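You operate a simulated robot arm through the tools that you are given. There is no shell and no other tool. Be economical: measure what you need, move in short steps, check, and stop when the job is done.

You run a simulated robot arm. Do the job below in one go: nothing can be reset, and whatever is moved stays where it is left.

TASK
Stand the red keeper block beside the yellow-sealed bearing. It goes on the side that lies toward x +0.0, y -1.0 (a direction in the base frame), with about 3 cm between them.
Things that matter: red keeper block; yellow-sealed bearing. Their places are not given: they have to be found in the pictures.

It is judged by the outcome, as a careful person would: the job done as asked, and still so three seconds after it is handed in. It fails if anything else is knocked over, pushed out of place, dropped, spilled or broken.

THE ROBOT
A 6-joint arm with a two-finger parallel gripper, fixed in place. Base frame: the origin is at the foot of the arm, x ahead of it, y to its left, z up; the work surface is at about z = 116. Lengths are in cm, angles in degrees, forces in N, time in s.
With the tool pointing down near the work surface it reaches from about 10 to 58 cm from the base axis. Its first joint turns from -66.0 to 66.0 degrees. Payload 2.9 kg.
The TCP is the grasp point between the finger pads, 3 cm short of the fingertips. In the tool frame z runs along the fingers and y along their closing line. The gripper opens to 11 cm. The fingers are 2 cm wide and 1 cm thick; the gripper's body (4.8 by 11.2 cm) begins 5.5 cm behind the TCP.
Orientation is told as [roll, pitch, yaw] about the base's x, y, z axes, in that order, counted from this pose: with the fingers straight down and closing along the base's y, the tool's x points along the base's -x, its y along +y and its z along -z.

THE INTERFACE
- The arm moves only by the tool step_arm. Its argument "moves" is a list that holds one entry, the list of rows, each a list of 7 numbers: the opening, from 0 (shut) to 1 (fully open), then the shift along the base's x, y, z in cm, then the turn, a rotation vector about the base's x, y, z in degrees. In form: [[[jaw, dx, dy, dz, rx, ry, rz], ...]]. A call has 1 to 8 rows; each row shifts and turns the commanded pose from where the row before left it. Rows are played at 5 a second. More than 5 cm and 8.6 degrees between two rows, or a gripper value outside its range, and nothing of the call is played. A pose out of reach is approached as far as the arm can. The call stops where the force on the tool passes 40 N (or 10 N more than at its start, if that is more) or the arm is blocked; 0.2 s more then pass. The fingers move at their own pace (about 10.8 cm/s each) and stop on an object; they squeeze with about 28 N. The grip force told is the motor's: it shows also when the fingers shut on nothing. Time passes only in rows, and 0.2 s behind the last, so rows that do not move let the fingers close. The reply holds the time, the measured pose of the TCP, the force on the tool along the base axes, the opening and the grip force, in the units named above and with some noise, and new pictures: "pictures" is both (left out), scene, wrist or none.
- Cameras (640 x 400 px; columns grow to the right, rows downward): "scene" is fixed at [8.7, 43.34, 142.1]; the picture's right is [-0.71, -0.71, 0.00], its down [-0.15, 0.15, -0.98] and it looks along [0.69, -0.69, -0.21] (base axes); focal length 357 px, centre (320, 200). "wrist" rides on the gripper at [-3.6, 0, -5.7] in the tool frame; the picture's right is [0.00, -1.00, 0.00], its down [0.97, 0.00, -0.24] and it looks along [0.24, 0.00, 0.97] (tool axes); focal length 218 px, centre (320, 200).
- pixel_to_xyz(camera, pixels): for up to 12 pixels [column, row] of the newest picture of that camera ("zoom" is the newest enlarged one), the place [x, y, z] in the base frame of the surface seen there, good to about 0.3 cm. The clock stands still meanwhile.
- enlarge(camera, box): a new picture of the part [left, top, right, bottom] of that camera's present view, enlarged. The clock stands still meanwhile.
- sign_off(): hands the job in; it is judged then, once.

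Go step by step. Measure first, check grasps and placings, and put right what went wrong. The budget is 60 turns and 120 pictures, counting those below and the enlarged ones. Unless the task says otherwise, let go and move clear before handing in, and close with one line.

The tools are called after ">>>" as name(argument=value, ...) on one line, values as JSON. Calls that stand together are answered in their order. step_arm: Moves the arm, as the interface text tells. Its arguments: {"type":"object","properties":{"moves":{"type":"array","items":{"type":"array","items":{"type":"array","items":{"type":"number"}}}},"pictures":{"type":"string","enum":["both","scene","wrist","none"]}},"required":["moves"]} The other tools are called the same way: pixel_to_xyz (camera, pixels) gives the place of the surface under pixels of a picture; enlarge (camera, box) takes an enlarged picture of a part of a camera's view; sign_off () hands the job in.

At the start:

```text
clock: 0.0
ee_pos: [31.8, 0.26, 136.06]
tool_rot: [0.0, 0.1, 0.0]
force: [0.8, 0.3, -0.4]
finger_gap: 11.0
finger_force: 0.0
```

scene: 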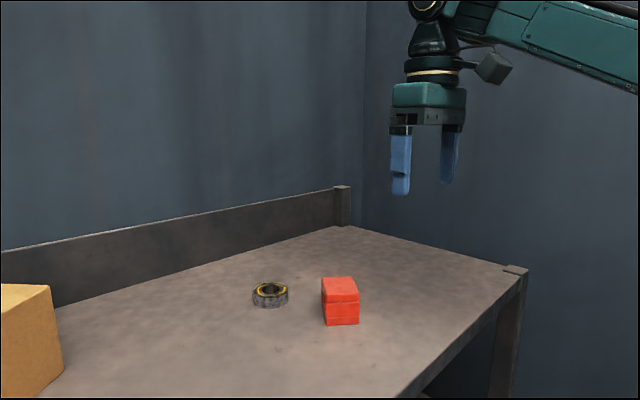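
wrist: 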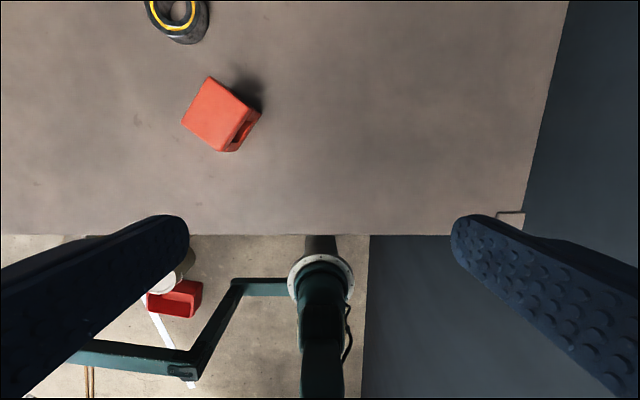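

The red block shows at scene (340,300) and wrist (220,115). The bearing shows at scene (270,294) and wrist (178,15). I'll measure both.

>>> enlarge(camera="scene", box=[230, 250, 390, 350])

>>> pixel_to_xyz(camera="wrist", pixels=[[209, 78], [184, 124], [219, 149], [246, 108], [214, 112], [146, 5], [206, 5], [185, 40], [178, 12], [260, 115]])

>>> pixel_to_xyz(camera="scene", pixels=[[322, 280], [353, 279], [359, 293], [324, 297], [326, 324], [359, 322], [254, 291], [288, 291], [270, 283], [269, 305], [270, 290]])

```text
4.00 times, centred on (310, 300) of scene
```

zoom: 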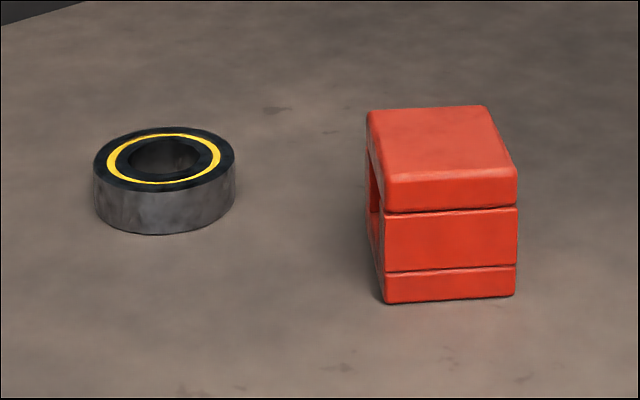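

```text
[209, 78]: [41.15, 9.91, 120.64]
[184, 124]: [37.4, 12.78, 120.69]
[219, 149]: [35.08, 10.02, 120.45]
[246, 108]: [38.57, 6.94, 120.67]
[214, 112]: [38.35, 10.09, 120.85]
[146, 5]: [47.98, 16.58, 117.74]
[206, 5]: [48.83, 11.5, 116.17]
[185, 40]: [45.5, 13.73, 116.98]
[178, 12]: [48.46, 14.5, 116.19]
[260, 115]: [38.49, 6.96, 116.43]
```

```text
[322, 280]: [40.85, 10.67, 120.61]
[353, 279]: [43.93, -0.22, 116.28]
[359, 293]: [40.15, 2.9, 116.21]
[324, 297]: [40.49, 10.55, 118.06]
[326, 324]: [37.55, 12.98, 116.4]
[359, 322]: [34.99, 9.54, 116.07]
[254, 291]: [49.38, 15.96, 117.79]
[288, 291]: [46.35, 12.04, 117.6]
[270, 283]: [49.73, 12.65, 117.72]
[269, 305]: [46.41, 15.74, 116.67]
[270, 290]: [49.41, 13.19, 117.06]
```

The block's top is about 4.7 × 3.8 cm, centred near (38.05, 9.9) at z≈120.7, with its long edge at about 140°. The bearing is centred near (47.9, 14.05) with radius about 2.45. I'll hover over the block turned +50° so the fingers close on its solid end faces.

>>> step_arm(moves=[[[1, 0.9, 1.38, -1.3, 0, 0, 7.15], [1, 0.9, 1.38, -1.3, 0, 0, 7.15], [1, 0.9, 1.38, -1.3, 0, 0, 7.15], [1, 0.9, 1.38, -1.3, 0, 0, 7.15], [1, 0.9, 1.38, -1.3, 0, 0, 7.15], [1, 0.9, 1.38, -1.3, 0, 0, 7.15], [1, 0.85, 1.36, -1.2, 0, 0, 7.1], [1, 0, 0, 0, 0, 0, 0]]])

```text
clock: 1.8
ee_pos: [37.96, 9.94, 127.09]
tool_rot: [0.0, 0.0, 50.1]
force: [0.3, -1.2, -0.3]
finger_gap: 11.0
finger_force: 0.0
```

scene: 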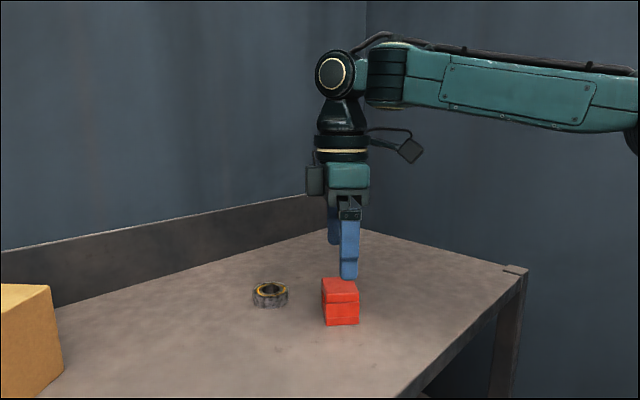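
wrist: 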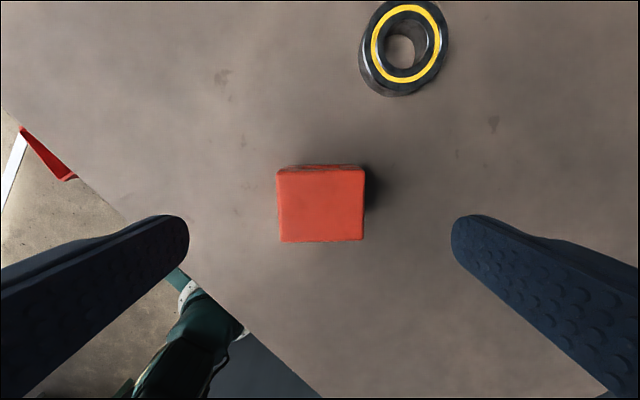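

The block is aligned in the wrist view, with its top spanning columns 277–365 and rows 167–242. I'll measure its top and the bearing ring to refine the positions.

>>> pixel_to_xyz(camera="wrist", pixels=[[280, 173], [362, 170], [363, 239], [280, 240], [320, 204], [407, 5], [439, 35], [407, 79], [374, 45], [445, 15], [363, 70]])

```text
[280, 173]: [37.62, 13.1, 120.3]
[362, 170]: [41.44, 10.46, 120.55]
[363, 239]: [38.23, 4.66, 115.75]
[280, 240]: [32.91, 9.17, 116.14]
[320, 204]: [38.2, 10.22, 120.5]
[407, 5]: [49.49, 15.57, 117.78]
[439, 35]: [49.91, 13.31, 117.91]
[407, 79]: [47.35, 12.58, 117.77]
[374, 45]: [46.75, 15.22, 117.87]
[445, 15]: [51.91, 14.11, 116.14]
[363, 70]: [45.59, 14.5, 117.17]
```

The block centre is near (38.15, 10.15). I'll shift slightly and descend to z≈119.4 with the jaws open, then close.

>>> step_arm(moves=[[[1, 0.15, 0.18, -2.5, 0, 0, 0], [1, 0, 0, -2.5, 0, 0, 0], [1, 0, 0, -1.5, 0, 0, 0], [1, 0, 0, -1.1, 0, 0, 0], [1, 0, 0, 0, 0, 0, 0]]])

>>> step_arm(moves=[[[0.3, 0, 0, 0, 0, 0, 0], [0.3, 0, 0, 0, 0, 0, 0], [0.3, 0, 0, 0, 0, 0, 0], [0.3, 0, 0, 0, 0, 0, 0], [0.3, 0, 0, 0, 0, 0, 0]]])

```text
clock: 3.0
ee_pos: [38.22, 10.07, 119.45]
tool_rot: [0.0, -0.1, 49.9]
force: [-0.3, -0.2, -0.8]
finger_gap: 11.02
finger_force: 0.0
```

scene: 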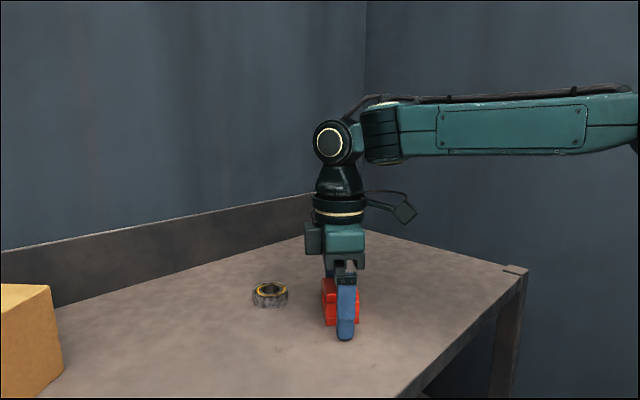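
wrist: 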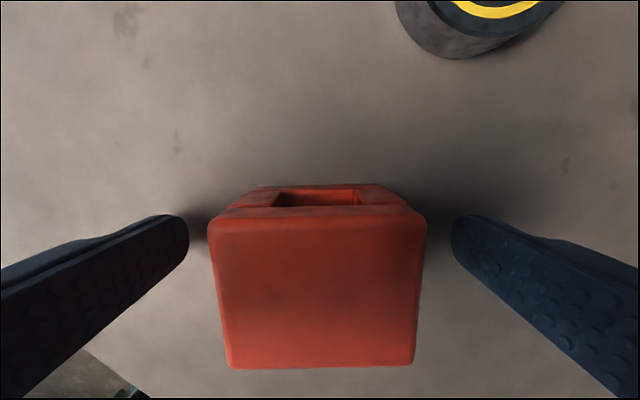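

```text
clock: 4.2
ee_pos: [38.09, 10.09, 119.5]
tool_rot: [0.0, 0.0, 49.9]
force: [-0.3, 0.8, -0.4]
finger_gap: 5.22
finger_force: 28.2
```

scene: 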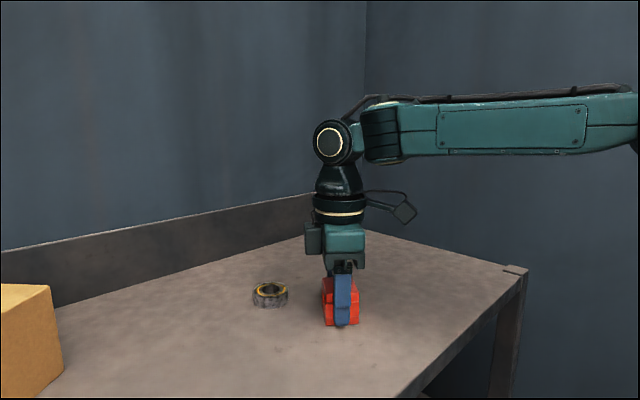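
wrist: 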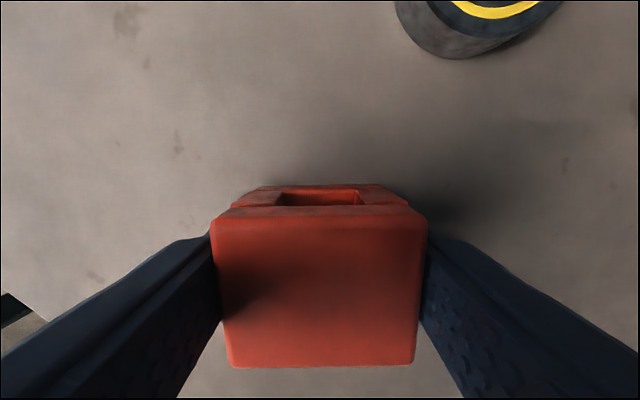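

The fingers are holding the block at a 5.2 cm gap with 28 N. I'll lift it 5 cm, then turn it +40° (long side along x) while carrying it toward (48.1, 6.5).

>>> step_arm(moves=[[[0.3, 0, 0, 2, 0, 0, 0], [0.3, 0, 0, 3, 0, 0, 0], [0.3, 1.7, -0.65, 0, 0, 0, 6.7], [0.3, 1.7, -0.65, 0, 0, 0, 6.7], [0.3, 1.7, -0.6, 0, 0, 0, 6.7], [0.3, 1.7, -0.6, 0, 0, 0, 6.7], [0.3, 1.6, -0.6, 0, 0, 0, 6.7], [0.3, 1.6, -0.5, 0, 0, 0, 6.6]]])

```text
clock: 6.0
ee_pos: [48.22, 6.44, 124.53]
tool_rot: [0.0, -0.1, 90.3]
force: [0.8, -0.7, -2.2]
finger_gap: 5.21
finger_force: 27.8
```

scene: 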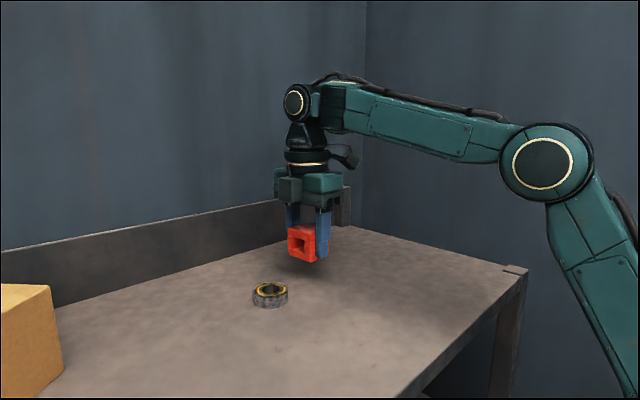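
wrist: 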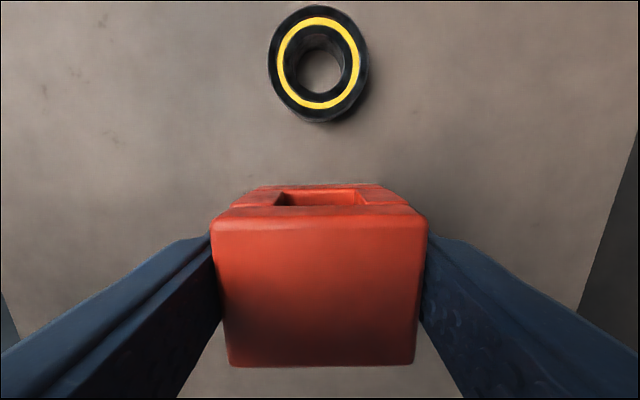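

The block is now square to the axes and the bearing sits straight ahead at wrist (318,63). I'll measure the block's front and back edges and the bearing's near edge.

>>> pixel_to_xyz(camera="wrist", pixels=[[318, 213], [318, 220], [320, 360], [320, 364], [260, 188], [380, 187], [319, 108], [319, 118], [318, 8], [272, 60], [364, 60], [225, 225]])

>>> enlarge(camera="scene", box=[240, 210, 368, 320])

```text
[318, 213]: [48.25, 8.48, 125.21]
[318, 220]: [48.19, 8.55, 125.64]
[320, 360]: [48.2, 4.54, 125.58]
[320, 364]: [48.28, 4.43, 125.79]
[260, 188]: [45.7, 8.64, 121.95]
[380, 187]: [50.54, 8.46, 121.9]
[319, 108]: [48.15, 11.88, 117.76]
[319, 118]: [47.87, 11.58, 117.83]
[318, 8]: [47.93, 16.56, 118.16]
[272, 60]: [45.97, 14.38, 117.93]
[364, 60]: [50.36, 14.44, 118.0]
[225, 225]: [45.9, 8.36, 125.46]
```

```text
3.64 times, centred on (304, 265) of scene
```

zoom: 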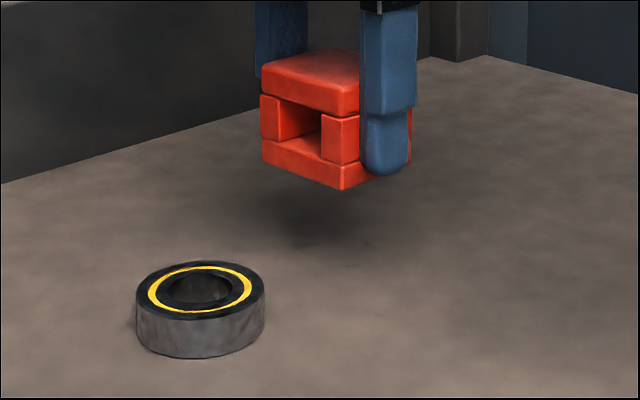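

The block's front face is at y≈8.6 and the bearing's near edge at y≈11.6, so the gap is about 3 cm, and both are centred at x≈48.1–48.2. I'll lower the block straight down 5 cm.

>>> step_arm(moves=[[[0.3, 0, 0, -2, 0, 0, 0], [0.3, 0, 0, -1.8, 0, 0, 0], [0.3, 0, 0, -0.7, 0, 0, 0], [0.3, 0, 0, -0.3, 0, 0, 0], [0.3, 0, 0, -0.1, 0, 0, 0], [0.3, 0, 0, 0, 0, 0, 0]]])

```text
clock: 7.4
ee_pos: [48.19, 6.45, 119.64]
tool_rot: [0.0, 0.0, 90.1]
force: [0.7, -0.3, -2.4]
finger_gap: 5.22
finger_force: 28.1
```

scene: 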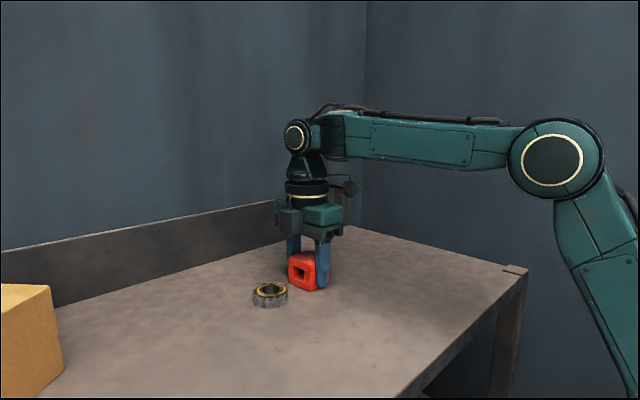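
wrist: 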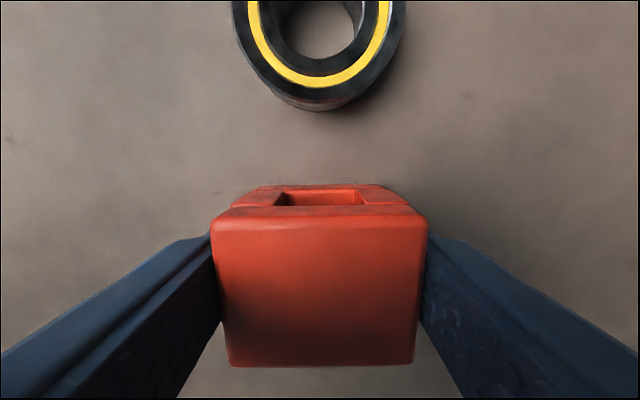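

The tool is at z 119.64 and the force still shows the block's weight (-2.4 N), so it hangs about 1 mm above the table. I'll ease down a little more until it touches.

>>> step_arm(moves=[[[0.3, 0, 0, -0.06, 0, 0, 0], [0.3, 0, 0, -0.06, 0, 0, 0], [0.3, 0, 0, 0, 0, 0, 0]]], pictures="none")

```text
clock: 8.2
ee_pos: [48.15, 6.52, 119.52]
tool_rot: [0.0, -0.1, 90.0]
force: [0.0, 0.2, -1.2]
finger_gap: 5.23
finger_force: 27.7
```

The force has dropped to -1.2 N, so contact is starting. I'll go down another 0.5 mm and check.

>>> step_arm(moves=[[[0.3, 0, 0, -0.05, 0, 0, 0], [0.3, 0, 0, 0, 0, 0, 0]]], pictures="none")

```text
clock: 8.8
ee_pos: [48.1, 6.4, 119.57]
tool_rot: [0.0, -0.1, 90.2]
force: [2.2, 0.7, 1.4]
finger_gap: 5.21
finger_force: 27.8
```

The force is now positive (1.4 N), so the block rests on the table. I'll open the jaws and rise clear.

>>> step_arm(moves=[[[0.6, 0, 0, 0, 0, 0, 0], [0.9, 0, 0, 0, 0, 0, 0], [0.9, 0, 0, 0, 0, 0, 0], [0.9, 0, 0, 2, 0, 0, 0], [0.9, 0, 0, 4, 0, 0, 0], [0.9, 0, 0, 4, 0, 0, 0], [0.9, 0, 0, 2, 0, 0, 0], [0.9, 0, 0, 0, 0, 0, 0]]])

```text
clock: 10.6
ee_pos: [48.06, 6.33, 131.36]
tool_rot: [0.0, 0.0, 90.1]
force: [0.4, -0.1, -0.2]
finger_gap: 9.9
finger_force: 0.0
```

scene: 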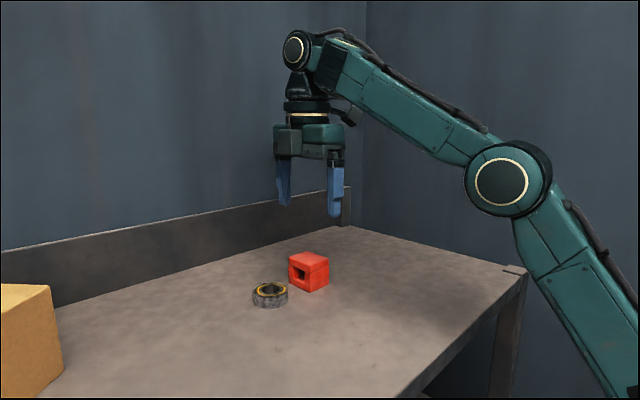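
wrist: 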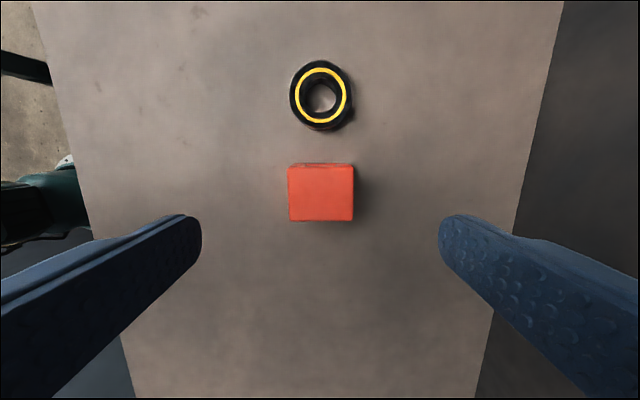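

The block stands squarely beside the bearing (wrist view: block rows 165–221, bearing rows 60–132). I'll check the gap.

>>> pixel_to_xyz(camera="wrist", pixels=[[320, 171], [320, 168], [320, 164], [320, 218], [290, 195], [351, 195], [321, 122], [321, 127], [321, 63], [293, 95], [349, 95]])

```text
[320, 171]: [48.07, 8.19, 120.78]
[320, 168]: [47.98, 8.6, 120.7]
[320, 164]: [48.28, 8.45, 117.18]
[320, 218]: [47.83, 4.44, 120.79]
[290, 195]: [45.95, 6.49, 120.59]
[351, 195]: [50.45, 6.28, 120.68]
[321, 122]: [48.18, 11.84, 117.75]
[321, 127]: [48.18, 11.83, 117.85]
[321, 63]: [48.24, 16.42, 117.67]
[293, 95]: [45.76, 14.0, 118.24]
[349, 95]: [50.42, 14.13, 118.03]
```

The block's near face is at y≈8.55 and the bearing's edge at y≈11.6–11.8, so the gap is about 3.1 cm. Both are centred at x≈48.1, the block is upright and the gripper is clear, so I'm handing in.

>>> sign_off()

```text
The job is handed in.
```

The red keeper block now stands upright on the -y side of the yellow-sealed bearing, with a measured gap of about 3.1 cm; nothing else was moved, and the gripper is clear.
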